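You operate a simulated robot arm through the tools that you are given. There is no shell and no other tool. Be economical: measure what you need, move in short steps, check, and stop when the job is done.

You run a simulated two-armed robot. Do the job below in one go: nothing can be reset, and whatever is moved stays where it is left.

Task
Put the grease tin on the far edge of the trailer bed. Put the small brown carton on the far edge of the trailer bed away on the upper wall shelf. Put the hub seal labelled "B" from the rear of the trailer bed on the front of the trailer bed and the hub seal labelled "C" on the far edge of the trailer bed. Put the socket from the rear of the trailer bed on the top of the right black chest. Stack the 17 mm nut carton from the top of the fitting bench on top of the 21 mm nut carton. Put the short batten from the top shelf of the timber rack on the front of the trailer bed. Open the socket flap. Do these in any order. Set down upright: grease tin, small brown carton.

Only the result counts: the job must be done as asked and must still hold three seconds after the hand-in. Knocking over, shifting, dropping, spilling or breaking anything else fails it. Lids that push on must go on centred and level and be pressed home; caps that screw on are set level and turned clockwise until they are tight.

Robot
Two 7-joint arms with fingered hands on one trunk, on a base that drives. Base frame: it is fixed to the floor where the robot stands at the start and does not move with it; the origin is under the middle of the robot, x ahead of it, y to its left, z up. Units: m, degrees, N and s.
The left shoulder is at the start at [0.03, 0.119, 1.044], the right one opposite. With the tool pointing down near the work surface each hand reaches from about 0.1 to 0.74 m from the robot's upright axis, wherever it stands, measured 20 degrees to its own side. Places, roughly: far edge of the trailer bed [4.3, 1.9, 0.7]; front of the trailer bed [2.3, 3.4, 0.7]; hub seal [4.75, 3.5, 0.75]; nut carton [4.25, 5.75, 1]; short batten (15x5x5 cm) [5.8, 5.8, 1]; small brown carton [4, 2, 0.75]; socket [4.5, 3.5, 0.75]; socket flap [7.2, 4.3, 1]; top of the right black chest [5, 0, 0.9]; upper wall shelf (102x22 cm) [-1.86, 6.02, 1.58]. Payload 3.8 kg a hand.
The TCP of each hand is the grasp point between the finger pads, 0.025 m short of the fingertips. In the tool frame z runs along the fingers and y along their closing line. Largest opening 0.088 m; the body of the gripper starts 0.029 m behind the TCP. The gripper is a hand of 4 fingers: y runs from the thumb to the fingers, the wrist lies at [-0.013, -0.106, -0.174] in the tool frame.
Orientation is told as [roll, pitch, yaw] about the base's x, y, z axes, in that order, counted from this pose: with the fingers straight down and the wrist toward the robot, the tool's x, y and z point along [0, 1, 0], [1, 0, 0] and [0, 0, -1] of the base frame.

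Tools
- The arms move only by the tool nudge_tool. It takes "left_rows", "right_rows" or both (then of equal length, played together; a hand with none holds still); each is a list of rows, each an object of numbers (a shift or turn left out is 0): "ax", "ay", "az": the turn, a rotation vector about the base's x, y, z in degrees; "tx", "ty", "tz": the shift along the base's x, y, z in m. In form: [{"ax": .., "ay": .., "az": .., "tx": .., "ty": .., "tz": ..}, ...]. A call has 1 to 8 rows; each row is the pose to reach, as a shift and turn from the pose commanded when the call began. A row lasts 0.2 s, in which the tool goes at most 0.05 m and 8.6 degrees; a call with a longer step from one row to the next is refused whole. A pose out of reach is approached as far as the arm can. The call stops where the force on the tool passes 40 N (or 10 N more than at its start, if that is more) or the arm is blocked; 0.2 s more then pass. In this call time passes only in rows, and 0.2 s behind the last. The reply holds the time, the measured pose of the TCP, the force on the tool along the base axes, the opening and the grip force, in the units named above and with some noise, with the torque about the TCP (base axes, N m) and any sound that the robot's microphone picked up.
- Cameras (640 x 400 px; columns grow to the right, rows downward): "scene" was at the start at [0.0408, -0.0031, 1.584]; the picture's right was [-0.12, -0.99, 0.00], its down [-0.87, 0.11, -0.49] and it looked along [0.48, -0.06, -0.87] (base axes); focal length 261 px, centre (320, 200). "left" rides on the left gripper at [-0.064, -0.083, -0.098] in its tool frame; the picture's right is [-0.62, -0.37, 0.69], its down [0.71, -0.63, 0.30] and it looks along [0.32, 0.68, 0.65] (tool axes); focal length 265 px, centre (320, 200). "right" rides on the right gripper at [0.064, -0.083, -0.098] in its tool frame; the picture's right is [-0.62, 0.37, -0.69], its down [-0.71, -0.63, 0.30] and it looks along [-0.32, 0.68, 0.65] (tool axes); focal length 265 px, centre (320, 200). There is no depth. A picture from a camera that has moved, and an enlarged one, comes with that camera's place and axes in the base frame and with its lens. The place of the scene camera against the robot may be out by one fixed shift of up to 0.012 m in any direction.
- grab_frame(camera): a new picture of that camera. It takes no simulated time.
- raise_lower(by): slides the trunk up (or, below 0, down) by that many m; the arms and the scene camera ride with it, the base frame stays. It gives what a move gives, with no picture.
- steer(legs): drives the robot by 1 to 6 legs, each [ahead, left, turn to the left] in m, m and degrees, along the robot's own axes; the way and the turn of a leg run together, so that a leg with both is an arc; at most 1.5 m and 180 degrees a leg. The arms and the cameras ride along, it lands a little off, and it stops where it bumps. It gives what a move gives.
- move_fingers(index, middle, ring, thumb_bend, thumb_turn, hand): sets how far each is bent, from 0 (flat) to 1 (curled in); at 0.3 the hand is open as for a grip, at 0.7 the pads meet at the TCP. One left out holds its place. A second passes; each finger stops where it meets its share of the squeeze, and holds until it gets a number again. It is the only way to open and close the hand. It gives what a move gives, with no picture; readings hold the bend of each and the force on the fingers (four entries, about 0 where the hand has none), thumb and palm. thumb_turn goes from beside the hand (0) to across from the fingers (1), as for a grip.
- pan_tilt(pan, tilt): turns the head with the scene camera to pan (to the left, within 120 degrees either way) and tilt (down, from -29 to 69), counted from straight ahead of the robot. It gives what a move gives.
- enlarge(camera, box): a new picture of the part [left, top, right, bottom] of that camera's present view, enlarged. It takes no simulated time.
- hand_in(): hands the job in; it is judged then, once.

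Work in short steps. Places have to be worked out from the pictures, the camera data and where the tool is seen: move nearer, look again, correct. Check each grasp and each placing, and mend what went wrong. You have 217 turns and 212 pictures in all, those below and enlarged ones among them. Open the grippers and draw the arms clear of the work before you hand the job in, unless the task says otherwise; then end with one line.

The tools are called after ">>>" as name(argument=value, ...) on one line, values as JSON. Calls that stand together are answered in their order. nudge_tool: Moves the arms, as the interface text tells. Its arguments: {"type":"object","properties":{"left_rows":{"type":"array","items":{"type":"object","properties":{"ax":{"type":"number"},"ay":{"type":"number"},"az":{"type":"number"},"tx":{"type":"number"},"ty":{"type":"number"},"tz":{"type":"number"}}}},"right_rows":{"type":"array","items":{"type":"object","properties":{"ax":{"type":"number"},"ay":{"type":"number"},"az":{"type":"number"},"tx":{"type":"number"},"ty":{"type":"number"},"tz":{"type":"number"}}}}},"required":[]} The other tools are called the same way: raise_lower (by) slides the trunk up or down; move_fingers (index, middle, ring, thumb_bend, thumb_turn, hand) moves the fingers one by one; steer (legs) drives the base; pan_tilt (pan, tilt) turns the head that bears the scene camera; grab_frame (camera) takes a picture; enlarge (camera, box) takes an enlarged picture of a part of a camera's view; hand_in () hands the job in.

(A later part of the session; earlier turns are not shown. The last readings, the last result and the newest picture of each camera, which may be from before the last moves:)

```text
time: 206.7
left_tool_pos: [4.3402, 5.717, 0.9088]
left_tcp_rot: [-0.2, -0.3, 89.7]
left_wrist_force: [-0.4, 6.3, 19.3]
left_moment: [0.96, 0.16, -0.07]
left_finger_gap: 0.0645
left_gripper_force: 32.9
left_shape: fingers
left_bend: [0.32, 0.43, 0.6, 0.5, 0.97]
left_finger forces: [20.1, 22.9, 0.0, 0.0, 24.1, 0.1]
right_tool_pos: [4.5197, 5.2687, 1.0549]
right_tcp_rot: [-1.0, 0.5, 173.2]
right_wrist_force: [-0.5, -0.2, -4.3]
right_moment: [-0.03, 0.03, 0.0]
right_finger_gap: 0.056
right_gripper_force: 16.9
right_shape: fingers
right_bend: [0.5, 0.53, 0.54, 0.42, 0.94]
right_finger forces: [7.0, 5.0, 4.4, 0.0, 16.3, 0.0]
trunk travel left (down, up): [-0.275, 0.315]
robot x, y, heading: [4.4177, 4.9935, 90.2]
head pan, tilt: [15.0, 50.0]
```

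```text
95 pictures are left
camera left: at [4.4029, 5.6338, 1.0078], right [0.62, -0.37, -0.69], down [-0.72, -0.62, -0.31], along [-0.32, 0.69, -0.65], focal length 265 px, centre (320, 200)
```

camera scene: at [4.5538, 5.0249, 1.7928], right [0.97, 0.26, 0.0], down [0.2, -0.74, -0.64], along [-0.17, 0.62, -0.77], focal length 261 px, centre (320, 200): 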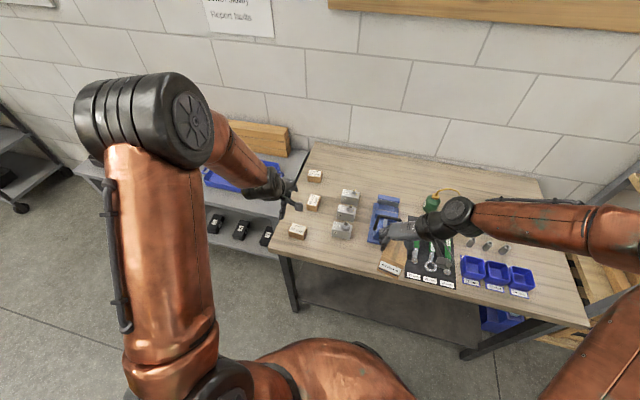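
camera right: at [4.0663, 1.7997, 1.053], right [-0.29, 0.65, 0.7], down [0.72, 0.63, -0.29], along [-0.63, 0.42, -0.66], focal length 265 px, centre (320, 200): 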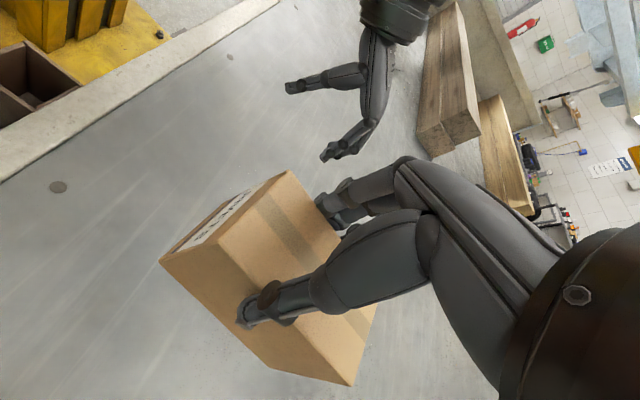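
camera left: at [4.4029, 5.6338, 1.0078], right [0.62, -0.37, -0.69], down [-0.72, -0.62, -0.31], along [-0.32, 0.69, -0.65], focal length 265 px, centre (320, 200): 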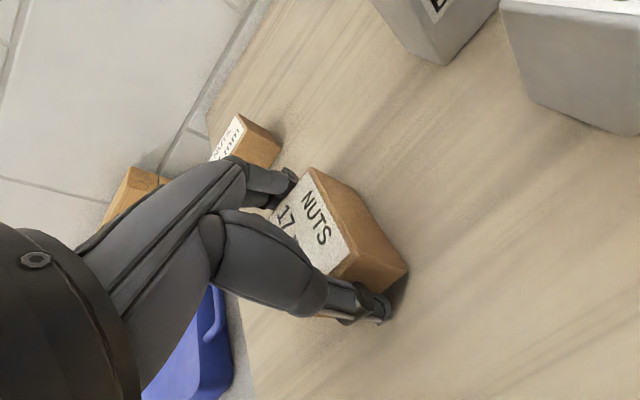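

Gripped by index, middle and thumb. Lift and check.

>>> nudge_tool(left_rows=[{"tz": 0.015}, {"tz": 0.035}, {"tz": 0.06}, {"tz": 0.09}])

>>> grab_frame(camera="left")

```text
time: 207.7
left_tool_pos: [4.3394, 5.716, 0.9938]
left_tcp_rot: [-0.1, 0.3, 89.5]
left_wrist_force: [0.2, -0.2, -1.8]
left_moment: [0.04, -0.03, -0.05]
left_finger_gap: 0.064
left_gripper_force: 25.9
left_shape: fingers
left_bend: [0.32, 0.46, 0.6, 0.5, 0.96]
left_finger forces: [17.1, 7.8, 0.0, 0.0, 26.6, 0.0]
right_tool_pos: [4.5192, 5.2695, 1.0547]
right_tcp_rot: [-0.8, 0.6, 173.1]
right_wrist_force: [0.8, -0.2, -3.8]
right_moment: [0.01, 0.03, 0.02]
right_finger_gap: 0.0562
right_gripper_force: 16.5
right_shape: fingers
right_bend: [0.5, 0.53, 0.54, 0.42, 0.94]
right_finger forces: [7.2, 5.1, 4.4, 0.1, 16.4, 0.1]
trunk travel left (down, up): [-0.275, 0.315]
robot x, y, heading: [4.4158, 4.9952, 90.6]
head pan, tilt: [15.0, 50.0]
```

```text
94 pictures are left
camera left: at [4.4025, 5.6327, 1.0944], right [0.62, -0.38, -0.69], down [-0.72, -0.63, -0.3], along [-0.32, 0.68, -0.66], focal length 265 px, centre (320, 200)
```

left: 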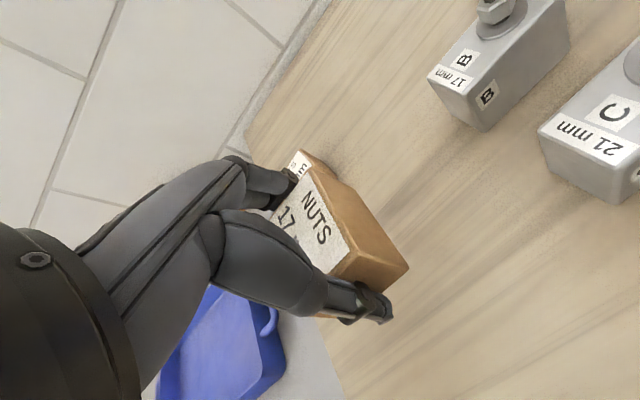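

Held; carton centre is ≈7 mm beyond the TCP. Move it over the 21 mm carton at (4.320,5.560).

>>> nudge_tool(left_rows=[{"tx": -0.005, "ty": -0.04}, {"tx": -0.01, "ty": -0.08}, {"tx": -0.015, "ty": -0.12}, {"tx": -0.019, "ty": -0.162}])

>>> grab_frame(camera="left")

>>> enlarge(camera="scene", box=[280, 155, 400, 245])

```text
time: 208.7
left_tool_pos: [4.3207, 5.5516, 0.997]
left_tcp_rot: [-0.2, 0.2, 89.6]
left_wrist_force: [0.7, 0.1, -1.7]
left_moment: [0.02, 0.03, -0.01]
left_finger_gap: 0.0636
left_gripper_force: 24.9
left_shape: fingers
left_bend: [0.33, 0.46, 0.6, 0.5, 0.96]
left_finger forces: [17.0, 7.6, 0.1, 0.0, 25.9, 0.0]
right_tool_pos: [4.5192, 5.2692, 1.0548]
right_tcp_rot: [-0.7, 0.6, 173.0]
right_wrist_force: [0.1, 0.7, -5.0]
right_moment: [-0.03, 0.04, -0.02]
right_finger_gap: 0.0565
right_gripper_force: 16.7
right_shape: fingers
right_bend: [0.5, 0.53, 0.54, 0.42, 0.94]
right_finger forces: [7.1, 5.1, 4.4, 0.1, 16.2, 0.0]
trunk travel left (down, up): [-0.275, 0.315]
robot x, y, heading: [4.4175, 4.9923, 90.4]
head pan, tilt: [15.0, 50.0]
```

```text
93 pictures are left
camera left: at [4.3838, 5.4683, 1.0963], right [0.62, -0.37, -0.69], down [-0.72, -0.63, -0.3], along [-0.32, 0.68, -0.66], focal length 265 px, centre (320, 200)
```

left: 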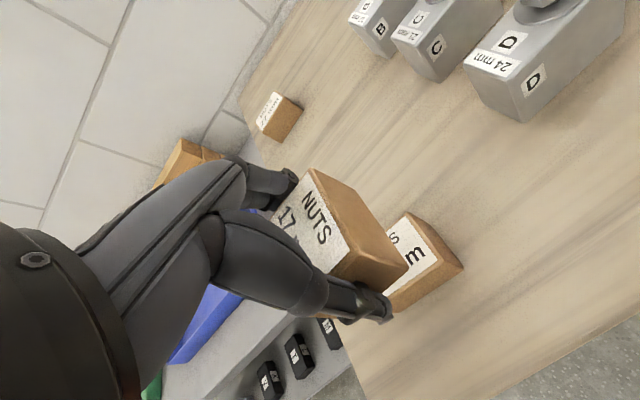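

```text
4.44 times, centred on (340, 200) of scene
camera zoom: at [4.3931, 5.0526, 1.6728], right [0.96, 0.27, 0.0], down [0.2, -0.74, -0.64], along [-0.17, 0.62, -0.77], focal length 1160 px, centre (231, 200)
```

zoom: 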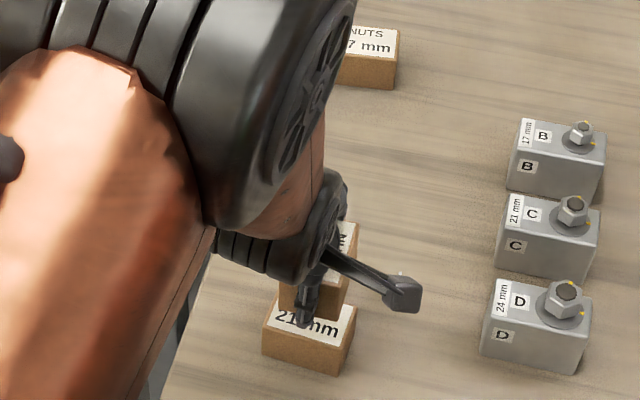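

Aligned. Lower gently until it rests on the 21 mm carton.

>>> nudge_tool(left_rows=[{"tz": -0.025, "ty": 0.002}, {"tz": -0.04, "ty": 0.002}, {"tz": -0.044, "ty": 0.002}, {"tz": -0.048, "ty": 0.002}, {"tz": -0.051, "ty": 0.002}])

>>> grab_frame(camera="left")

```text
time: 209.9
left_tool_pos: [4.3221, 5.5564, 0.9477]
left_tcp_rot: [-0.2, -0.1, 89.5]
left_wrist_force: [1.8, -0.4, 15.4]
left_moment: [0.31, 0.03, 0.01]
left_finger_gap: 0.0642
left_gripper_force: 27.3
left_shape: fingers
left_bend: [0.33, 0.46, 0.6, 0.5, 0.96]
left_finger forces: [19.8, 8.0, 0.1, 0.0, 27.8, 0.0]
right_tool_pos: [4.519, 5.2698, 1.0564]
right_tcp_rot: [-0.9, 0.5, 173.1]
right_wrist_force: [-0.6, 0.0, -4.5]
right_moment: [-0.02, 0.03, -0.02]
right_finger_gap: 0.0564
right_gripper_force: 16.7
right_shape: fingers
right_bend: [0.5, 0.53, 0.54, 0.42, 0.94]
right_finger forces: [7.1, 5.1, 4.4, 0.0, 16.3, 0.0]
trunk travel left (down, up): [-0.275, 0.315]
robot x, y, heading: [4.419, 4.9931, 90.6]
head pan, tilt: [15.0, 50.0]
```

```text
91 pictures are left
camera left: at [4.3852, 5.4727, 1.0468], right [0.62, -0.37, -0.69], down [-0.72, -0.62, -0.31], along [-0.32, 0.69, -0.65], focal length 265 px, centre (320, 200)
```

left: 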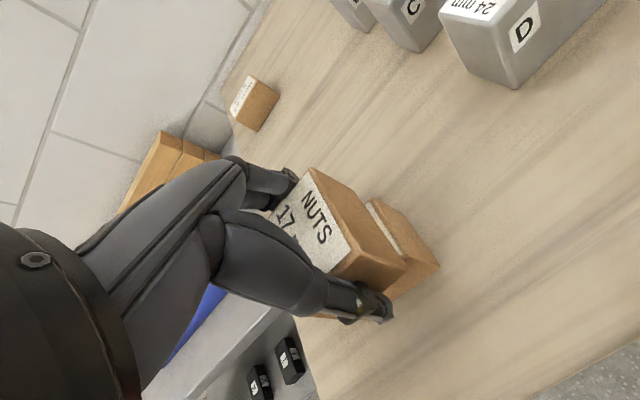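

It rests. Relieve a touch and release.

>>> nudge_tool(left_rows=[{"tz": 0.002}])

>>> move_fingers(hand="left", index=0.18, middle=0.18, ring=0.18, thumb_bend=0.18)

>>> nudge_tool(left_rows=[{"tz": 0.03}, {"tz": 0.07}, {"tz": 0.11}, {"tz": 0.15}, {"tz": 0.18}])

>>> grab_frame(camera="left")

```text
time: 210.3
left_tool_pos: [4.322, 5.5561, 0.9482]
left_tcp_rot: [-0.1, 0.0, 89.6]
left_wrist_force: [3.3, -0.1, 11.3]
left_moment: [0.32, 0.05, -0.06]
left_finger_gap: 0.064
left_gripper_force: 27.7
left_shape: fingers
left_bend: [0.33, 0.46, 0.6, 0.5, 0.96]
left_finger forces: [19.9, 8.3, 0.1, 0.0, 26.9, 0.1]
right_tool_pos: [4.5206, 5.2696, 1.0555]
right_tcp_rot: [-0.8, 0.5, 173.1]
right_wrist_force: [0.4, -0.4, -4.8]
right_moment: [-0.05, 0.05, -0.02]
right_finger_gap: 0.0565
right_gripper_force: 17.0
right_shape: fingers
right_bend: [0.5, 0.53, 0.54, 0.42, 0.94]
right_finger forces: [7.1, 5.1, 4.5, 0.0, 16.3, 0.1]
trunk travel left (down, up): [-0.275, 0.315]
robot x, y, heading: [4.4157, 4.9911, 90.3]
head pan, tilt: [15.0, 50.0]
```

```text
time: 211.3
left_tool_pos: [4.3209, 5.556, 0.9476]
left_tcp_rot: [-0.1, 0.2, 89.6]
left_wrist_force: [0.5, 0.0, 0.5]
left_moment: [0.03, -0.01, -0.01]
left_finger_gap: 0.1067
left_gripper_force: 0.1
left_shape: fingers
left_bend: [0.18, 0.18, 0.18, 0.18, 0.97]
left_finger forces: [0.0, 0.0, 0.1, 0.0, 0.0, 0.0]
right_tool_pos: [4.5194, 5.2709, 1.0546]
right_tcp_rot: [-0.7, 0.5, 173.1]
right_wrist_force: [0.3, -0.6, -5.1]
right_moment: [-0.05, 0.07, 0.03]
right_finger_gap: 0.0564
right_gripper_force: 17.2
right_shape: fingers
right_bend: [0.5, 0.53, 0.54, 0.42, 0.94]
right_finger forces: [7.1, 5.1, 4.3, 0.0, 16.3, 0.0]
trunk travel left (down, up): [-0.275, 0.315]
robot x, y, heading: [4.4183, 4.9946, 90.3]
head pan, tilt: [15.0, 50.0]
```

```text
time: 212.5
left_tool_pos: [4.3193, 5.5568, 1.1279]
left_tcp_rot: [0.0, 0.2, 89.6]
left_wrist_force: [-0.6, 1.2, -0.3]
left_moment: [-0.01, -0.01, 0.0]
left_finger_gap: 0.1068
left_gripper_force: 0.1
left_shape: fingers
left_bend: [0.18, 0.18, 0.18, 0.18, 0.97]
left_finger forces: [0.1, 0.0, 0.0, 0.0, 0.0, 0.0]
right_tool_pos: [4.5194, 5.271, 1.0555]
right_tcp_rot: [-0.8, 0.4, 173.1]
right_wrist_force: [-0.4, 0.2, -5.1]
right_moment: [-0.03, 0.05, 0.01]
right_finger_gap: 0.0564
right_gripper_force: 16.5
right_shape: fingers
right_bend: [0.5, 0.53, 0.54, 0.42, 0.94]
right_finger forces: [7.2, 5.1, 4.4, 0.0, 16.2, 0.0]
trunk travel left (down, up): [-0.275, 0.315]
robot x, y, heading: [4.4229, 4.9935, 90.1]
head pan, tilt: [15.0, 50.0]
```

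```text
90 pictures are left
camera left: at [4.3819, 5.4734, 1.2277], right [0.62, -0.38, -0.69], down [-0.72, -0.63, -0.3], along [-0.32, 0.68, -0.66], focal length 265 px, centre (320, 200)
```

left: 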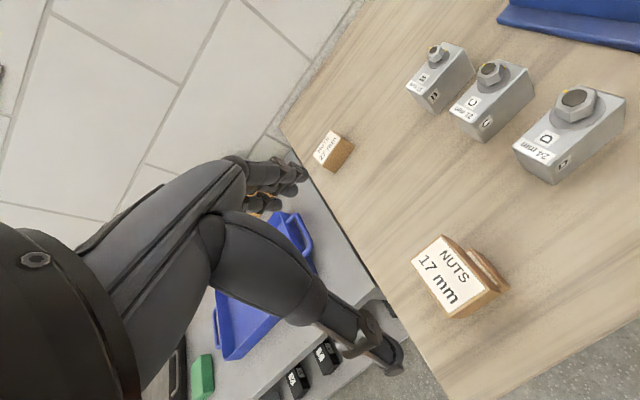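

The 17 mm carton sits on the 21 mm one. Now the batten: back off and move along to the timber rack.

>>> steer(legs=[[-0.35, 0, 0], [0, -1.4, 0]])

>>> pan_tilt(pan=0, tilt=30)

>>> grab_frame(camera="scene")

```text
time: 221.4
left_tool_pos: [5.736, 5.2082, 1.1287]
left_tcp_rot: [0.0, 0.2, 88.7]
left_wrist_force: [-0.3, -0.6, -0.4]
left_moment: [0.0, -0.02, -0.01]
left_finger_gap: 0.1073
left_gripper_force: 0.0
left_shape: fingers
left_bend: [0.18, 0.18, 0.18, 0.18, 0.97]
left_finger forces: [0.0, 0.0, 0.1, 0.1, 0.1, 0.0]
right_tool_pos: [5.9326, 4.9164, 1.0537]
right_tcp_rot: [-0.8, 0.6, 172.2]
right_wrist_force: [0.6, 0.6, -4.4]
right_moment: [-0.02, 0.03, 0.01]
right_finger_gap: 0.0564
right_gripper_force: 16.2
right_shape: fingers
right_bend: [0.5, 0.53, 0.54, 0.42, 0.94]
right_finger forces: [7.1, 5.1, 4.4, 0.0, 16.2, 0.1]
trunk travel left (down, up): [-0.275, 0.315]
robot x, y, heading: [5.8257, 4.64, 89.6]
head pan, tilt: [15.0, 50.0]
```

```text
time: 222.2
left_tool_pos: [5.7352, 5.2075, 1.1276]
left_tcp_rot: [-0.1, 0.2, 88.7]
left_wrist_force: [0.0, -1.4, -0.7]
left_moment: [0.02, 0.0, 0.02]
left_finger_gap: 0.1071
left_gripper_force: 0.1
left_shape: fingers
left_bend: [0.18, 0.18, 0.18, 0.18, 0.97]
left_finger forces: [0.0, 0.0, 0.1, 0.0, 0.0, 0.0]
right_tool_pos: [5.932, 4.9188, 1.055]
right_tcp_rot: [-0.8, 0.5, 172.2]
right_wrist_force: [0.2, -0.2, -3.9]
right_moment: [-0.01, 0.03, 0.03]
right_finger_gap: 0.0564
right_gripper_force: 16.8
right_shape: fingers
right_bend: [0.5, 0.53, 0.54, 0.42, 0.94]
right_finger forces: [7.1, 5.1, 4.4, 0.0, 16.2, 0.0]
trunk travel left (down, up): [-0.275, 0.315]
robot x, y, heading: [5.826, 4.6451, 89.4]
head pan, tilt: [0.0, 30.0]
```

```text
89 pictures are left
camera scene: at [5.8222, 4.7191, 1.7022], right [1.0, -0.01, 0.0], down [0.0, -0.5, -0.87], along [0.01, 0.87, -0.5], focal length 261 px, centre (320, 200)
```

scene: 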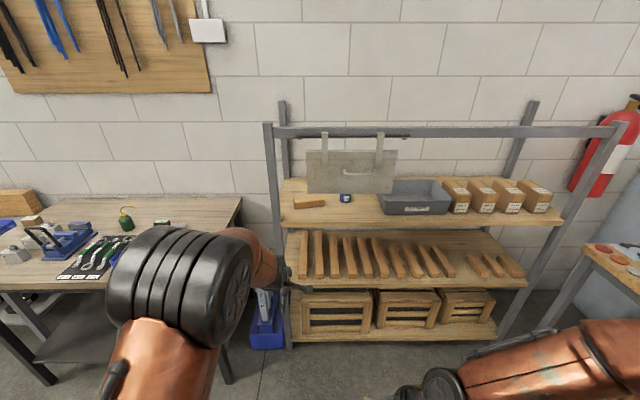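

The batten is on the top shelf's left end, but a grey board seems to hang from the front rail near it. Check the geometry with the left-hand camera and a zoom.

>>> enlarge(camera="scene", box=[255, 95, 425, 235])

>>> grab_frame(camera="left")

```text
2.86 times, centred on (340, 165) of scene
camera zoom: at [5.8222, 4.7191, 1.7022], right [1.0, -0.01, 0.0], down [0.0, -0.5, -0.87], along [0.01, 0.87, -0.5], focal length 746 px, centre (263, 300)
```

zoom: 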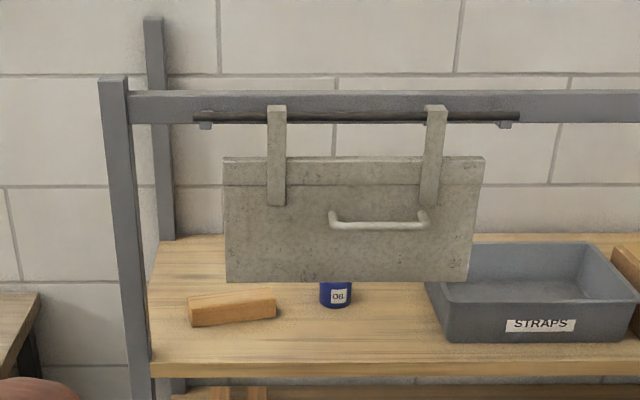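

```text
87 pictures are left
camera left: at [5.7976, 5.1237, 1.2273], right [0.61, -0.38, -0.69], down [-0.73, -0.61, -0.3], along [-0.31, 0.69, -0.66], focal length 265 px, centre (320, 200)
```

left: 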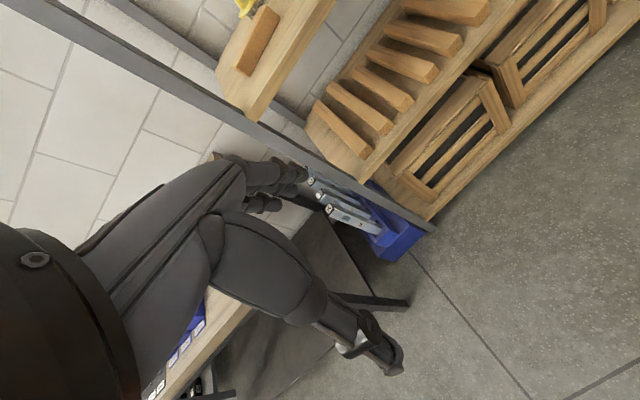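

The board hangs at the shelf's front (left edge x≈5.76, bottom z≈1.126); batten top centre ≈(5.78,5.955,0.997), left end x≈5.70. I'll enter left of the board and grip the batten's left end. Lower trunk and approach.

>>> raise_lower(by=-0.08)

>>> steer(legs=[[0.38, 0.03, 0.4]])

>>> nudge_tool(left_rows=[{"az": -3}, {"az": -6}])

>>> grab_frame(camera="left")

>>> enlarge(camera="scene", box=[220, 150, 420, 300])

```text
time: 223.4
left_tool_pos: [5.7352, 5.2075, 1.0488]
left_tcp_rot: [0.0, 0.2, 88.7]
left_wrist_force: [0.6, -0.3, 0.0]
left_moment: [0.02, -0.02, 0.01]
left_finger_gap: 0.1068
left_gripper_force: 0.0
left_shape: fingers
left_bend: [0.18, 0.18, 0.18, 0.18, 0.97]
left_finger forces: [0.0, 0.1, 0.0, 0.0, 0.0, 0.0]
right_tool_pos: [5.9318, 4.9173, 0.9756]
right_tcp_rot: [-0.8, 0.5, 172.3]
right_wrist_force: [-0.4, -0.2, -3.8]
right_moment: [-0.01, 0.05, 0.01]
right_finger_gap: 0.0566
right_gripper_force: 16.5
right_shape: fingers
right_bend: [0.5, 0.53, 0.54, 0.42, 0.94]
right_finger forces: [7.2, 5.1, 4.2, 0.0, 16.2, 0.0]
trunk travel left (down, up): [-0.195, 0.395]
robot x, y, heading: [5.8277, 4.6419, 89.4]
head pan, tilt: [0.0, 30.0]
```

```text
time: 225.7
left_tool_pos: [5.7065, 5.5793, 1.0474]
left_tcp_rot: [-0.1, 0.2, 88.9]
left_wrist_force: [-0.5, -0.4, -0.1]
left_moment: [0.01, 0.02, 0.02]
left_finger_gap: 0.1068
left_gripper_force: 0.0
left_shape: fingers
left_bend: [0.18, 0.18, 0.18, 0.18, 0.97]
left_finger forces: [0.0, 0.1, 0.0, 0.1, 0.0, 0.0]
right_tool_pos: [5.9026, 5.2892, 0.9749]
right_tcp_rot: [-0.7, 0.6, 172.4]
right_wrist_force: [0.1, 0.8, -4.8]
right_moment: [-0.07, 0.0, 0.0]
right_finger_gap: 0.0563
right_gripper_force: 16.7
right_shape: fingers
right_bend: [0.5, 0.53, 0.54, 0.42, 0.94]
right_finger forces: [7.0, 5.1, 4.5, 0.1, 16.1, 0.0]
trunk travel left (down, up): [-0.195, 0.395]
robot x, y, heading: [5.7991, 5.0114, 89.8]
head pan, tilt: [0.0, 30.0]
```

```text
time: 226.3
left_tool_pos: [5.7061, 5.5775, 1.048]
left_tcp_rot: [-0.1, 0.2, 83.0]
left_wrist_force: [-0.5, -0.3, -0.5]
left_moment: [-0.01, 0.01, -0.01]
left_finger_gap: 0.107
left_gripper_force: 0.1
left_shape: fingers
left_bend: [0.18, 0.18, 0.18, 0.18, 0.97]
left_finger forces: [0.0, 0.0, 0.1, 0.0, 0.0, 0.0]
right_tool_pos: [5.9029, 5.2878, 0.9741]
right_tcp_rot: [-0.7, 0.5, 172.5]
right_wrist_force: [0.3, 0.1, -4.8]
right_moment: [-0.05, 0.01, -0.03]
right_finger_gap: 0.0568
right_gripper_force: 16.1
right_shape: fingers
right_bend: [0.5, 0.53, 0.54, 0.42, 0.94]
right_finger forces: [7.1, 5.1, 4.3, 0.1, 16.1, 0.1]
trunk travel left (down, up): [-0.195, 0.395]
robot x, y, heading: [5.7976, 5.0108, 89.7]
head pan, tilt: [0.0, 30.0]
```

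```text
86 pictures are left
camera left: at [5.759, 5.4877, 1.1475], right [0.57, -0.44, -0.69], down [-0.79, -0.54, -0.3], along [-0.24, 0.72, -0.66], focal length 265 px, centre (320, 200)
```

left: 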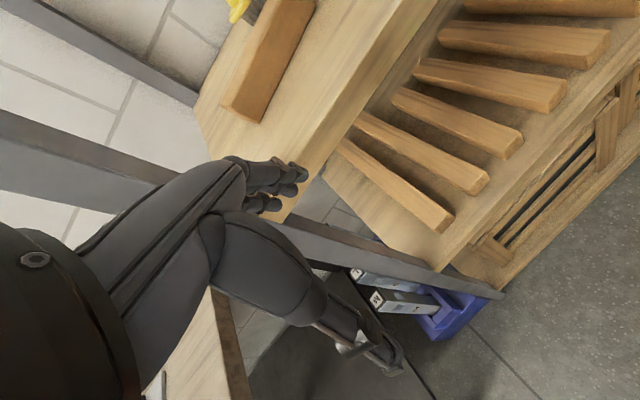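

```text
2.67 times, centred on (320, 225) of scene
camera zoom: at [5.7943, 5.0891, 1.6222], right [1.0, 0.0, 0.0], down [0.0, -0.5, -0.87], along [0.0, 0.87, -0.5], focal length 696 px, centre (320, 133)
```

zoom: 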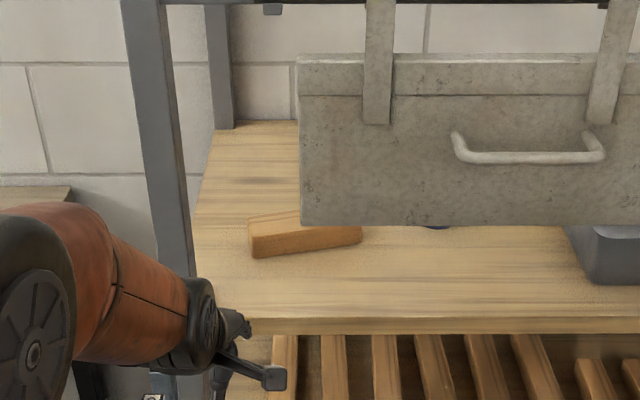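

>>> enlarge(camera="left", box=[180, 0, 360, 140])

```text
2.86 times, centred on (270, 70) of left
camera zoom: at [5.759, 5.4877, 1.1475], right [0.57, -0.44, -0.69], down [-0.79, -0.54, -0.3], along [-0.24, 0.72, -0.66], focal length 758 px, centre (463, 571)
```

zoom: 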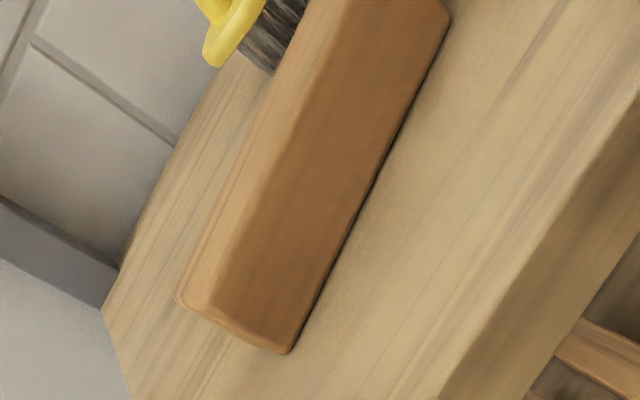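

Better triangulation puts the shelf at z≈0.995, batten top ≈1.035, front face y≈5.84. Raise the hand to 1.10, go in a bit, and look again from close.

>>> nudge_tool(left_rows=[{"tz": 0.03}, {"tz": 0.055, "ty": 0.02}, {"tz": 0.055, "ty": 0.06}, {"tz": 0.055, "ty": 0.1}, {"tz": 0.055, "ty": 0.14}])

>>> grab_frame(camera="left")

>>> enlarge(camera="scene", box=[220, 150, 420, 300])

```text
time: 227.5
left_tool_pos: [5.706, 5.7189, 1.101]
left_tcp_rot: [-0.1, 0.3, 82.9]
left_wrist_force: [0.3, 0.1, -0.3]
left_moment: [-0.01, 0.03, 0.01]
left_finger_gap: 0.1067
left_gripper_force: 0.0
left_shape: fingers
left_bend: [0.18, 0.18, 0.18, 0.18, 0.97]
left_finger forces: [0.1, 0.1, 0.1, 0.0, 0.0, 0.0]
right_tool_pos: [5.9024, 5.2891, 0.974]
right_tcp_rot: [-0.7, 0.6, 172.6]
right_wrist_force: [-0.1, 0.0, -3.6]
right_moment: [-0.03, 0.02, -0.01]
right_finger_gap: 0.0564
right_gripper_force: 16.3
right_shape: fingers
right_bend: [0.5, 0.53, 0.54, 0.42, 0.94]
right_finger forces: [7.0, 5.1, 4.3, 0.0, 16.1, 0.0]
trunk travel left (down, up): [-0.195, 0.395]
robot x, y, heading: [5.7983, 5.0155, 89.9]
head pan, tilt: [0.0, 30.0]
```

```text
83 pictures are left
camera left: at [5.7598, 5.6286, 1.2006], right [0.57, -0.45, -0.69], down [-0.79, -0.54, -0.3], along [-0.24, 0.71, -0.66], focal length 265 px, centre (320, 200)
```

left: 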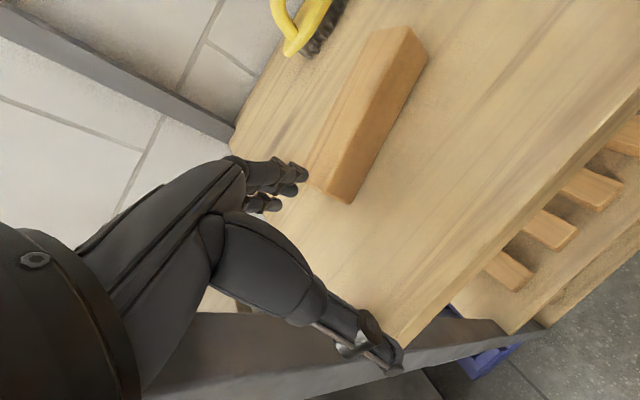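

```text
2.67 times, centred on (320, 225) of scene
camera zoom: at [5.7944, 5.0909, 1.6221], right [1.0, 0.0, 0.0], down [0.0, -0.5, -0.87], along [0.0, 0.87, -0.5], focal length 696 px, centre (320, 133)
```

zoom: 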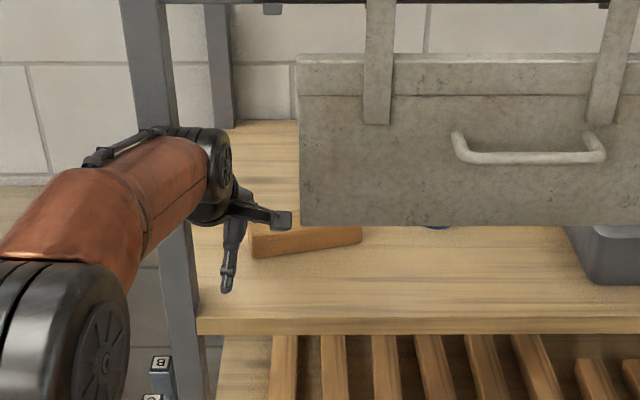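

The bent elbow brings the forearm close to the rack post. I retract, shift the base right and forward so that the arm will be straighter when it goes in.

>>> nudge_tool(left_rows=[{"ty": -0.045}, {"ty": -0.09}, {"ty": -0.13, "tx": -0.02}, {"ty": -0.16, "tx": -0.055}, {"ty": -0.17, "tx": -0.1}])

>>> steer(legs=[[0.09, -0.11, 0]])

>>> nudge_tool(left_rows=[{"ty": 0.035}, {"ty": 0.07}, {"ty": 0.1}])

>>> grab_frame(camera="left")

>>> grab_frame(camera="scene")

```text
time: 228.7
left_tool_pos: [5.6032, 5.5453, 1.099]
left_tcp_rot: [-0.1, 0.2, 83.0]
left_wrist_force: [-0.3, 0.6, -0.5]
left_moment: [-0.03, 0.01, -0.01]
left_finger_gap: 0.1071
left_gripper_force: 0.1
left_shape: fingers
left_bend: [0.18, 0.18, 0.18, 0.18, 0.97]
left_finger forces: [0.0, 0.0, 0.0, 0.0, 0.0, 0.1]
right_tool_pos: [5.9012, 5.287, 0.975]
right_tcp_rot: [-0.7, 0.6, 172.3]
right_wrist_force: [0.4, 0.6, -3.7]
right_moment: [-0.01, 0.06, -0.01]
right_finger_gap: 0.0564
right_gripper_force: 16.4
right_shape: fingers
right_bend: [0.5, 0.53, 0.54, 0.42, 0.94]
right_finger forces: [7.0, 5.1, 4.3, 0.1, 16.1, 0.1]
trunk travel left (down, up): [-0.195, 0.395]
robot x, y, heading: [5.7998, 5.0135, 89.7]
head pan, tilt: [0.0, 30.0]
```

```text
time: 230.1
left_tool_pos: [5.719, 5.636, 1.0997]
left_tcp_rot: [0.0, 0.3, 82.9]
left_wrist_force: [-0.6, -0.5, 0.7]
left_moment: [0.0, 0.0, 0.02]
left_finger_gap: 0.1073
left_gripper_force: 0.0
left_shape: fingers
left_bend: [0.18, 0.18, 0.18, 0.18, 0.97]
left_finger forces: [0.0, 0.0, 0.0, 0.0, 0.0, 0.0]
right_tool_pos: [6.0149, 5.3771, 0.9738]
right_tcp_rot: [-0.7, 0.6, 172.3]
right_wrist_force: [0.5, 0.4, -4.9]
right_moment: [-0.04, 0.03, -0.02]
right_finger_gap: 0.0563
right_gripper_force: 16.5
right_shape: fingers
right_bend: [0.5, 0.53, 0.54, 0.42, 0.94]
right_finger forces: [7.1, 5.0, 4.2, 0.1, 16.1, 0.1]
trunk travel left (down, up): [-0.195, 0.395]
robot x, y, heading: [5.9099, 5.1028, 89.9]
head pan, tilt: [0.0, 30.0]
```

```text
time: 230.9
left_tool_pos: [5.7188, 5.7369, 1.0983]
left_tcp_rot: [0.0, 0.3, 82.9]
left_wrist_force: [0.0, 0.2, -0.4]
left_moment: [0.0, -0.04, -0.01]
left_finger_gap: 0.1071
left_gripper_force: 0.2
left_shape: fingers
left_bend: [0.18, 0.18, 0.18, 0.18, 0.97]
left_finger forces: [0.0, 0.0, 0.0, 0.0, 0.0, 0.0]
right_tool_pos: [6.0157, 5.3764, 0.9748]
right_tcp_rot: [-0.8, 0.4, 172.4]
right_wrist_force: [0.2, -0.4, -3.5]
right_moment: [-0.04, 0.02, 0.03]
right_finger_gap: 0.0565
right_gripper_force: 15.9
right_shape: fingers
right_bend: [0.5, 0.53, 0.54, 0.42, 0.94]
right_finger forces: [7.1, 5.2, 4.4, 0.1, 16.0, 0.1]
trunk travel left (down, up): [-0.195, 0.395]
robot x, y, heading: [5.9129, 5.1026, 89.8]
head pan, tilt: [0.0, 30.0]
```

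```text
81 pictures are left
camera left: at [5.771, 5.6464, 1.1987], right [0.57, -0.45, -0.69], down [-0.79, -0.54, -0.3], along [-0.24, 0.72, -0.66], focal length 265 px, centre (320, 200)
```

left: 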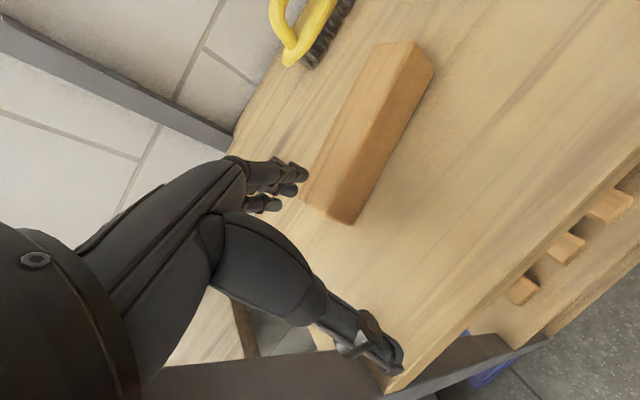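

```text
80 pictures are left
camera scene: at [5.906, 5.1794, 1.6222], right [1.0, -0.01, 0.0], down [0.0, -0.5, -0.87], along [0.01, 0.87, -0.5], focal length 261 px, centre (320, 200)
```

scene: 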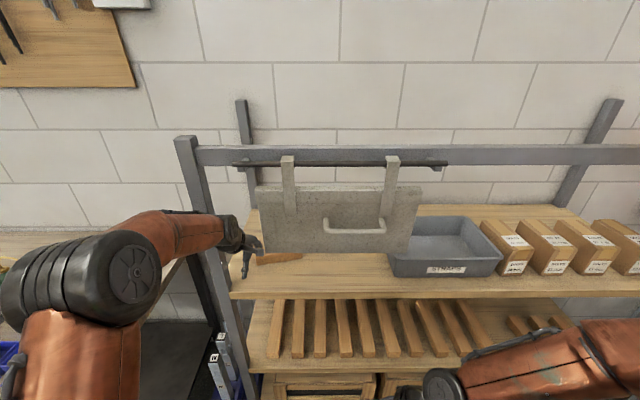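

Batten refined: front y≈5.807, top z≈1.04, x 5.71–5.85, centre y≈5.825. The forearm would graze the rack post, so I shift the base another 9 cm right.

>>> nudge_tool(left_rows=[{"ty": -0.045}, {"ty": -0.09}, {"ty": -0.13, "tx": -0.02}, {"ty": -0.15, "tx": -0.055}, {"ty": -0.155, "tx": -0.09}])

>>> steer(legs=[[0.03, -0.1, 0]])

>>> nudge_tool(left_rows=[{"ty": 0.035}, {"ty": 0.07}, {"ty": 0.105}])

>>> grab_frame(camera="scene")

```text
time: 232.1
left_tool_pos: [5.6294, 5.5785, 1.0994]
left_tcp_rot: [-0.1, 0.2, 82.7]
left_wrist_force: [-0.6, 0.1, -0.7]
left_moment: [-0.01, -0.04, 0.0]
left_finger_gap: 0.1069
left_gripper_force: 0.0
left_shape: fingers
left_bend: [0.18, 0.18, 0.18, 0.18, 0.97]
left_finger forces: [0.0, 0.0, 0.0, 0.0, 0.0, 0.2]
right_tool_pos: [6.0143, 5.3769, 0.9742]
right_tcp_rot: [-0.8, 0.6, 172.2]
right_wrist_force: [-0.1, 0.0, -4.9]
right_moment: [-0.07, 0.07, 0.01]
right_finger_gap: 0.0564
right_gripper_force: 15.9
right_shape: fingers
right_bend: [0.5, 0.53, 0.54, 0.42, 0.94]
right_finger forces: [7.1, 5.2, 4.2, 0.0, 16.0, 0.1]
trunk travel left (down, up): [-0.195, 0.395]
robot x, y, heading: [5.9095, 5.1016, 89.7]
head pan, tilt: [0.0, 30.0]
```

```text
time: 233.2
left_tool_pos: [5.7315, 5.6097, 1.0995]
left_tcp_rot: [-0.1, 0.3, 82.9]
left_wrist_force: [0.4, -0.6, 0.1]
left_moment: [0.01, -0.02, -0.04]
left_finger_gap: 0.1072
left_gripper_force: 0.2
left_shape: fingers
left_bend: [0.18, 0.18, 0.18, 0.18, 0.97]
left_finger forces: [0.0, 0.0, 0.1, 0.0, 0.0, 0.0]
right_tool_pos: [6.1166, 5.407, 0.9752]
right_tcp_rot: [-0.7, 0.6, 172.4]
right_wrist_force: [0.4, 0.4, -3.5]
right_moment: [-0.04, 0.03, 0.01]
right_finger_gap: 0.0563
right_gripper_force: 16.4
right_shape: fingers
right_bend: [0.5, 0.53, 0.54, 0.42, 0.94]
right_finger forces: [7.2, 5.0, 4.3, 0.0, 16.2, 0.0]
trunk travel left (down, up): [-0.195, 0.395]
robot x, y, heading: [6.0121, 5.1335, 89.9]
head pan, tilt: [0.0, 30.0]
```

```text
time: 234.0
left_tool_pos: [5.7288, 5.7164, 1.1012]
left_tcp_rot: [-0.1, 0.2, 83.0]
left_wrist_force: [0.2, 0.5, 0.2]
left_moment: [0.01, 0.0, -0.01]
left_finger_gap: 0.1067
left_gripper_force: 0.1
left_shape: fingers
left_bend: [0.18, 0.18, 0.18, 0.18, 0.97]
left_finger forces: [0.0, 0.0, 0.1, 0.1, 0.0, 0.1]
right_tool_pos: [6.1164, 5.4077, 0.974]
right_tcp_rot: [-0.7, 0.6, 172.4]
right_wrist_force: [0.6, 0.0, -3.3]
right_moment: [0.0, 0.02, -0.01]
right_finger_gap: 0.0566
right_gripper_force: 16.5
right_shape: fingers
right_bend: [0.5, 0.53, 0.54, 0.42, 0.94]
right_finger forces: [7.0, 5.1, 4.2, 0.0, 15.9, 0.0]
trunk travel left (down, up): [-0.195, 0.395]
robot x, y, heading: [6.0115, 5.131, 89.7]
head pan, tilt: [0.0, 30.0]
```

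```text
79 pictures are left
camera scene: at [6.0066, 5.2092, 1.6222], right [1.0, -0.01, 0.0], down [0.0, -0.5, -0.87], along [0.0, 0.87, -0.5], focal length 261 px, centre (320, 200)
```

scene: 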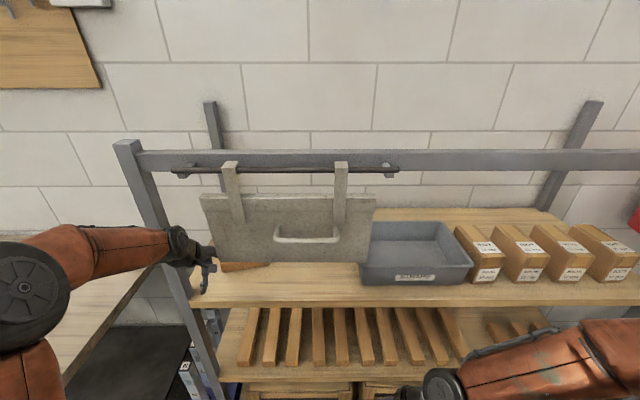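

Moving right made the forearm more sideways. Better: stretch the arm nearly straight first, aligned with the shoulder, and drive the whole robot forward.

>>> nudge_tool(left_rows=[{"ty": -0.045}, {"ty": -0.09}, {"ty": -0.135}, {"ty": -0.155}])

>>> steer(legs=[[-0.3, 0.145, 0.2]])

>>> nudge_tool(left_rows=[{"tx": 0.022, "ty": 0.042}, {"tx": 0.044, "ty": 0.084}, {"tx": 0.066, "ty": 0.126}, {"tx": 0.088, "ty": 0.168}, {"tx": 0.11, "ty": 0.21}, {"tx": 0.132, "ty": 0.252}, {"tx": 0.15, "ty": 0.295}, {"tx": 0.15, "ty": 0.325}])

>>> grab_frame(camera="scene")

```text
time: 235.0
left_tool_pos: [5.7294, 5.5587, 1.1013]
left_tcp_rot: [-0.1, 0.2, 83.0]
left_wrist_force: [0.2, -0.5, -0.7]
left_moment: [-0.02, 0.0, -0.04]
left_finger_gap: 0.1069
left_gripper_force: 0.1
left_shape: fingers
left_bend: [0.18, 0.18, 0.18, 0.18, 0.97]
left_finger forces: [0.0, 0.1, 0.0, 0.1, 0.0, 0.1]
right_tool_pos: [6.1153, 5.4062, 0.9753]
right_tcp_rot: [-0.8, 0.4, 172.4]
right_wrist_force: [0.0, 0.2, -4.9]
right_moment: [-0.06, 0.01, -0.03]
right_finger_gap: 0.0565
right_gripper_force: 16.7
right_shape: fingers
right_bend: [0.5, 0.53, 0.54, 0.42, 0.94]
right_finger forces: [7.0, 5.1, 4.2, 0.1, 15.9, 0.0]
trunk travel left (down, up): [-0.195, 0.395]
robot x, y, heading: [6.0115, 5.1283, 89.9]
head pan, tilt: [0.0, 30.0]
```

```text
time: 237.2
left_tool_pos: [5.5774, 5.2563, 1.1011]
left_tcp_rot: [-0.1, 0.1, 83.0]
left_wrist_force: [0.0, 0.0, 0.1]
left_moment: [0.02, 0.01, 0.01]
left_finger_gap: 0.1068
left_gripper_force: 0.1
left_shape: fingers
left_bend: [0.18, 0.18, 0.18, 0.18, 0.97]
left_finger forces: [0.0, 0.0, 0.0, 0.1, 0.0, 0.0]
right_tool_pos: [5.964, 5.1047, 0.9742]
right_tcp_rot: [-0.7, 0.6, 172.5]
right_wrist_force: [0.5, 0.1, -4.3]
right_moment: [-0.01, 0.07, 0.03]
right_finger_gap: 0.0565
right_gripper_force: 16.3
right_shape: fingers
right_bend: [0.5, 0.53, 0.54, 0.42, 0.94]
right_finger forces: [7.2, 5.1, 4.1, 0.0, 16.0, 0.0]
trunk travel left (down, up): [-0.195, 0.395]
robot x, y, heading: [5.8621, 4.8279, 89.7]
head pan, tilt: [0.0, 30.0]
```

```text
time: 239.0
left_tool_pos: [5.7274, 5.5826, 1.097]
left_tcp_rot: [-0.1, 0.4, 83.1]
left_wrist_force: [0.0, 0.1, 0.5]
left_moment: [-0.01, -0.01, -0.02]
left_finger_gap: 0.107
left_gripper_force: 0.0
left_shape: fingers
left_bend: [0.18, 0.18, 0.18, 0.18, 0.97]
left_finger forces: [0.0, 0.0, 0.1, 0.0, 0.0, 0.0]
right_tool_pos: [5.9652, 5.1061, 0.9739]
right_tcp_rot: [-0.8, 0.5, 172.5]
right_wrist_force: [-0.2, 0.4, -3.3]
right_moment: [-0.05, 0.02, 0.05]
right_finger_gap: 0.0563
right_gripper_force: 15.9
right_shape: fingers
right_bend: [0.5, 0.53, 0.54, 0.42, 0.94]
right_finger forces: [7.0, 5.0, 4.3, 0.0, 16.0, 0.0]
trunk travel left (down, up): [-0.195, 0.395]
robot x, y, heading: [5.8601, 4.8294, 89.8]
head pan, tilt: [0.0, 30.0]
```

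```text
78 pictures are left
camera scene: at [5.857, 4.9089, 1.6222], right [1.0, 0.0, 0.0], down [0.0, -0.5, -0.86], along [0.0, 0.86, -0.5], focal length 261 px, centre (320, 200)
```

scene: 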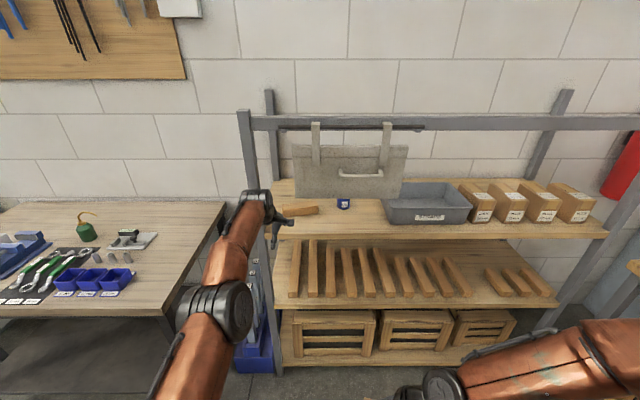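

Good, now the arm is nearly straight. I yaw the hand a bit more so its wrist stays left, then drive in.

>>> nudge_tool(left_rows=[{"az": -5, "tx": 0.005}, {"az": -11, "tx": 0.008}])

>>> steer(legs=[[0.15, 0.0, 0]])

>>> grab_frame(camera="left")

>>> enlarge(camera="scene", box=[200, 110, 400, 270])

```text
time: 239.6
left_tool_pos: [5.7346, 5.5727, 1.0987]
left_tcp_rot: [-0.2, 0.1, 72.0]
left_wrist_force: [0.3, 0.3, -0.5]
left_moment: [-0.02, 0.0, 0.04]
left_finger_gap: 0.107
left_gripper_force: 0.0
left_shape: fingers
left_bend: [0.18, 0.18, 0.18, 0.18, 0.97]
left_finger forces: [0.0, 0.0, 0.0, 0.0, 0.0, 0.1]
left hand out of reach, approached as far as the arm can: row 1, 2
right_tool_pos: [5.9653, 5.1036, 0.9756]
right_tcp_rot: [-0.8, 0.6, 172.5]
right_wrist_force: [0.2, 0.1, -3.5]
right_moment: [-0.05, 0.09, 0.03]
right_finger_gap: 0.0562
right_gripper_force: 16.1
right_shape: fingers
right_bend: [0.5, 0.53, 0.54, 0.42, 0.94]
right_finger forces: [7.2, 5.0, 4.2, 0.0, 15.8, 0.0]
trunk travel left (down, up): [-0.195, 0.395]
robot x, y, heading: [5.8635, 4.8304, 90.0]
head pan, tilt: [0.0, 30.0]
```

```text
time: 241.0
left_tool_pos: [5.7377, 5.7247, 1.0974]
left_tcp_rot: [0.0, 0.3, 71.8]
left_wrist_force: [-0.1, -0.5, 0.0]
left_moment: [0.0, -0.02, -0.03]
left_finger_gap: 0.1068
left_gripper_force: 0.0
left_shape: fingers
left_bend: [0.18, 0.18, 0.18, 0.18, 0.97]
left_finger forces: [0.0, 0.0, 0.0, 0.0, 0.1, 0.0]
right_tool_pos: [5.9658, 5.256, 0.9752]
right_tcp_rot: [-0.6, 0.5, 172.4]
right_wrist_force: [0.0, -0.1, -4.3]
right_moment: [-0.07, 0.05, 0.01]
right_finger_gap: 0.0564
right_gripper_force: 16.1
right_shape: fingers
right_bend: [0.5, 0.53, 0.54, 0.42, 0.94]
right_finger forces: [7.1, 5.0, 4.2, 0.1, 16.0, 0.1]
trunk travel left (down, up): [-0.195, 0.395]
robot x, y, heading: [5.8619, 4.9812, 89.7]
head pan, tilt: [0.0, 30.0]
```

```text
77 pictures are left
camera left: at [5.7722, 5.6274, 1.1975], right [0.47, -0.55, -0.69], down [-0.87, -0.38, -0.3], along [-0.1, 0.75, -0.66], focal length 265 px, centre (320, 200)
```

left: 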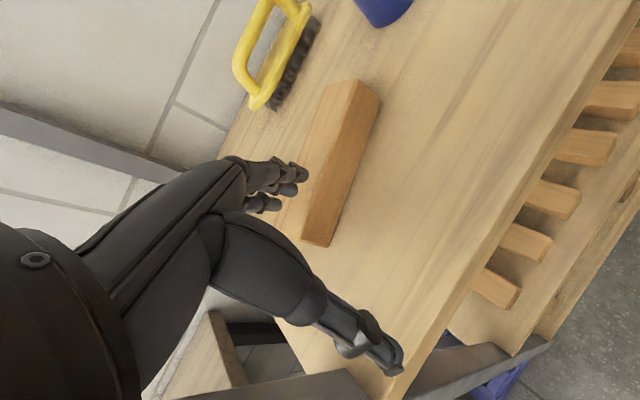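

```text
2.50 times, centred on (300, 190) of scene
camera zoom: at [5.8576, 5.0589, 1.6221], right [1.0, -0.01, 0.0], down [0.0, -0.5, -0.87], along [0.0, 0.87, -0.5], focal length 653 px, centre (370, 225)
```

zoom: 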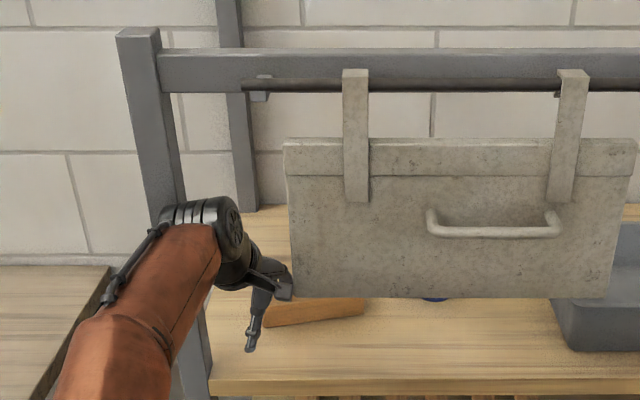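

A vertical grip would bring the camera pod into the hanging board, so I'll tilt the hand ~28° forward to stay beneath it, and grip the batten with thumb in front and fingers behind. Tilt now, still in front of the rack.

>>> nudge_tool(left_rows=[{"ax": 6, "tz": 0.01}, {"ax": 13, "tz": 0.015}, {"ax": 20, "tz": 0.015}, {"ax": 28, "tz": 0.015}])

>>> move_fingers(hand="left", index=0.2, middle=0.2, ring=0.2, thumb_bend=0.55)

>>> grab_frame(camera="left")

```text
time: 242.0
left_tool_pos: [5.7375, 5.7244, 1.1152]
left_tcp_rot: [9.3, -26.4, 69.8]
left_wrist_force: [-0.3, 0.2, -0.1]
left_moment: [0.03, 0.01, 0.01]
left_finger_gap: 0.1069
left_gripper_force: 0.1
left_shape: fingers
left_bend: [0.18, 0.18, 0.18, 0.18, 0.97]
left_finger forces: [0.0, 0.0, 0.0, 0.1, 0.0, 0.0]
right_tool_pos: [5.9666, 5.2554, 0.9752]
right_tcp_rot: [-0.7, 0.6, 172.4]
right_wrist_force: [-0.7, -0.6, -4.7]
right_moment: [-0.05, 0.07, -0.02]
right_finger_gap: 0.0563
right_gripper_force: 16.1
right_shape: fingers
right_bend: [0.5, 0.53, 0.54, 0.42, 0.94]
right_finger forces: [7.1, 5.0, 4.2, 0.0, 16.0, 0.1]
trunk travel left (down, up): [-0.195, 0.395]
robot x, y, heading: [5.8643, 4.9795, 89.8]
head pan, tilt: [0.0, 30.0]
```

```text
time: 243.0
left_tool_pos: [5.738, 5.725, 1.115]
left_tcp_rot: [9.3, -26.3, 69.7]
left_wrist_force: [-0.2, 0.2, -0.4]
left_moment: [-0.01, -0.01, -0.03]
left_finger_gap: 0.0707
left_gripper_force: 0.0
left_shape: fingers
left_bend: [0.2, 0.2, 0.2, 0.55, 0.97]
left_finger forces: [0.1, 0.0, 0.0, 0.1, 0.0, 0.0]
right_tool_pos: [5.967, 5.2547, 0.9738]
right_tcp_rot: [-0.8, 0.4, 172.4]
right_wrist_force: [0.0, -0.1, -3.3]
right_moment: [-0.05, 0.07, -0.01]
right_finger_gap: 0.0563
right_gripper_force: 16.4
right_shape: fingers
right_bend: [0.5, 0.53, 0.54, 0.42, 0.94]
right_finger forces: [7.2, 4.9, 4.2, 0.0, 16.0, 0.0]
trunk travel left (down, up): [-0.195, 0.395]
robot x, y, heading: [5.8627, 4.981, 89.9]
head pan, tilt: [0.0, 30.0]
```

```text
75 pictures are left
camera left: at [5.7724, 5.5912, 1.1562], right [0.47, -0.16, -0.87], down [-0.87, -0.19, -0.45], along [-0.1, 0.97, -0.23], focal length 265 px, centre (320, 200)
```

left: 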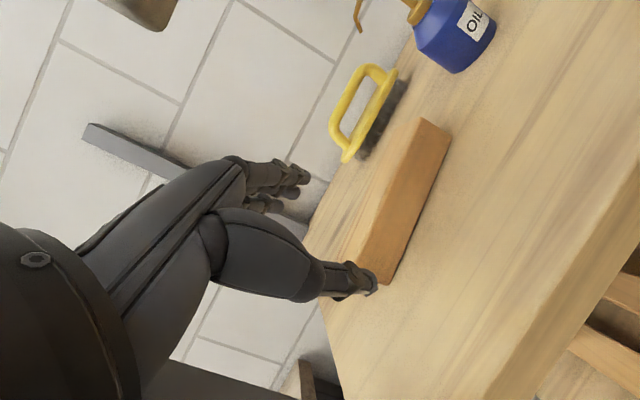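

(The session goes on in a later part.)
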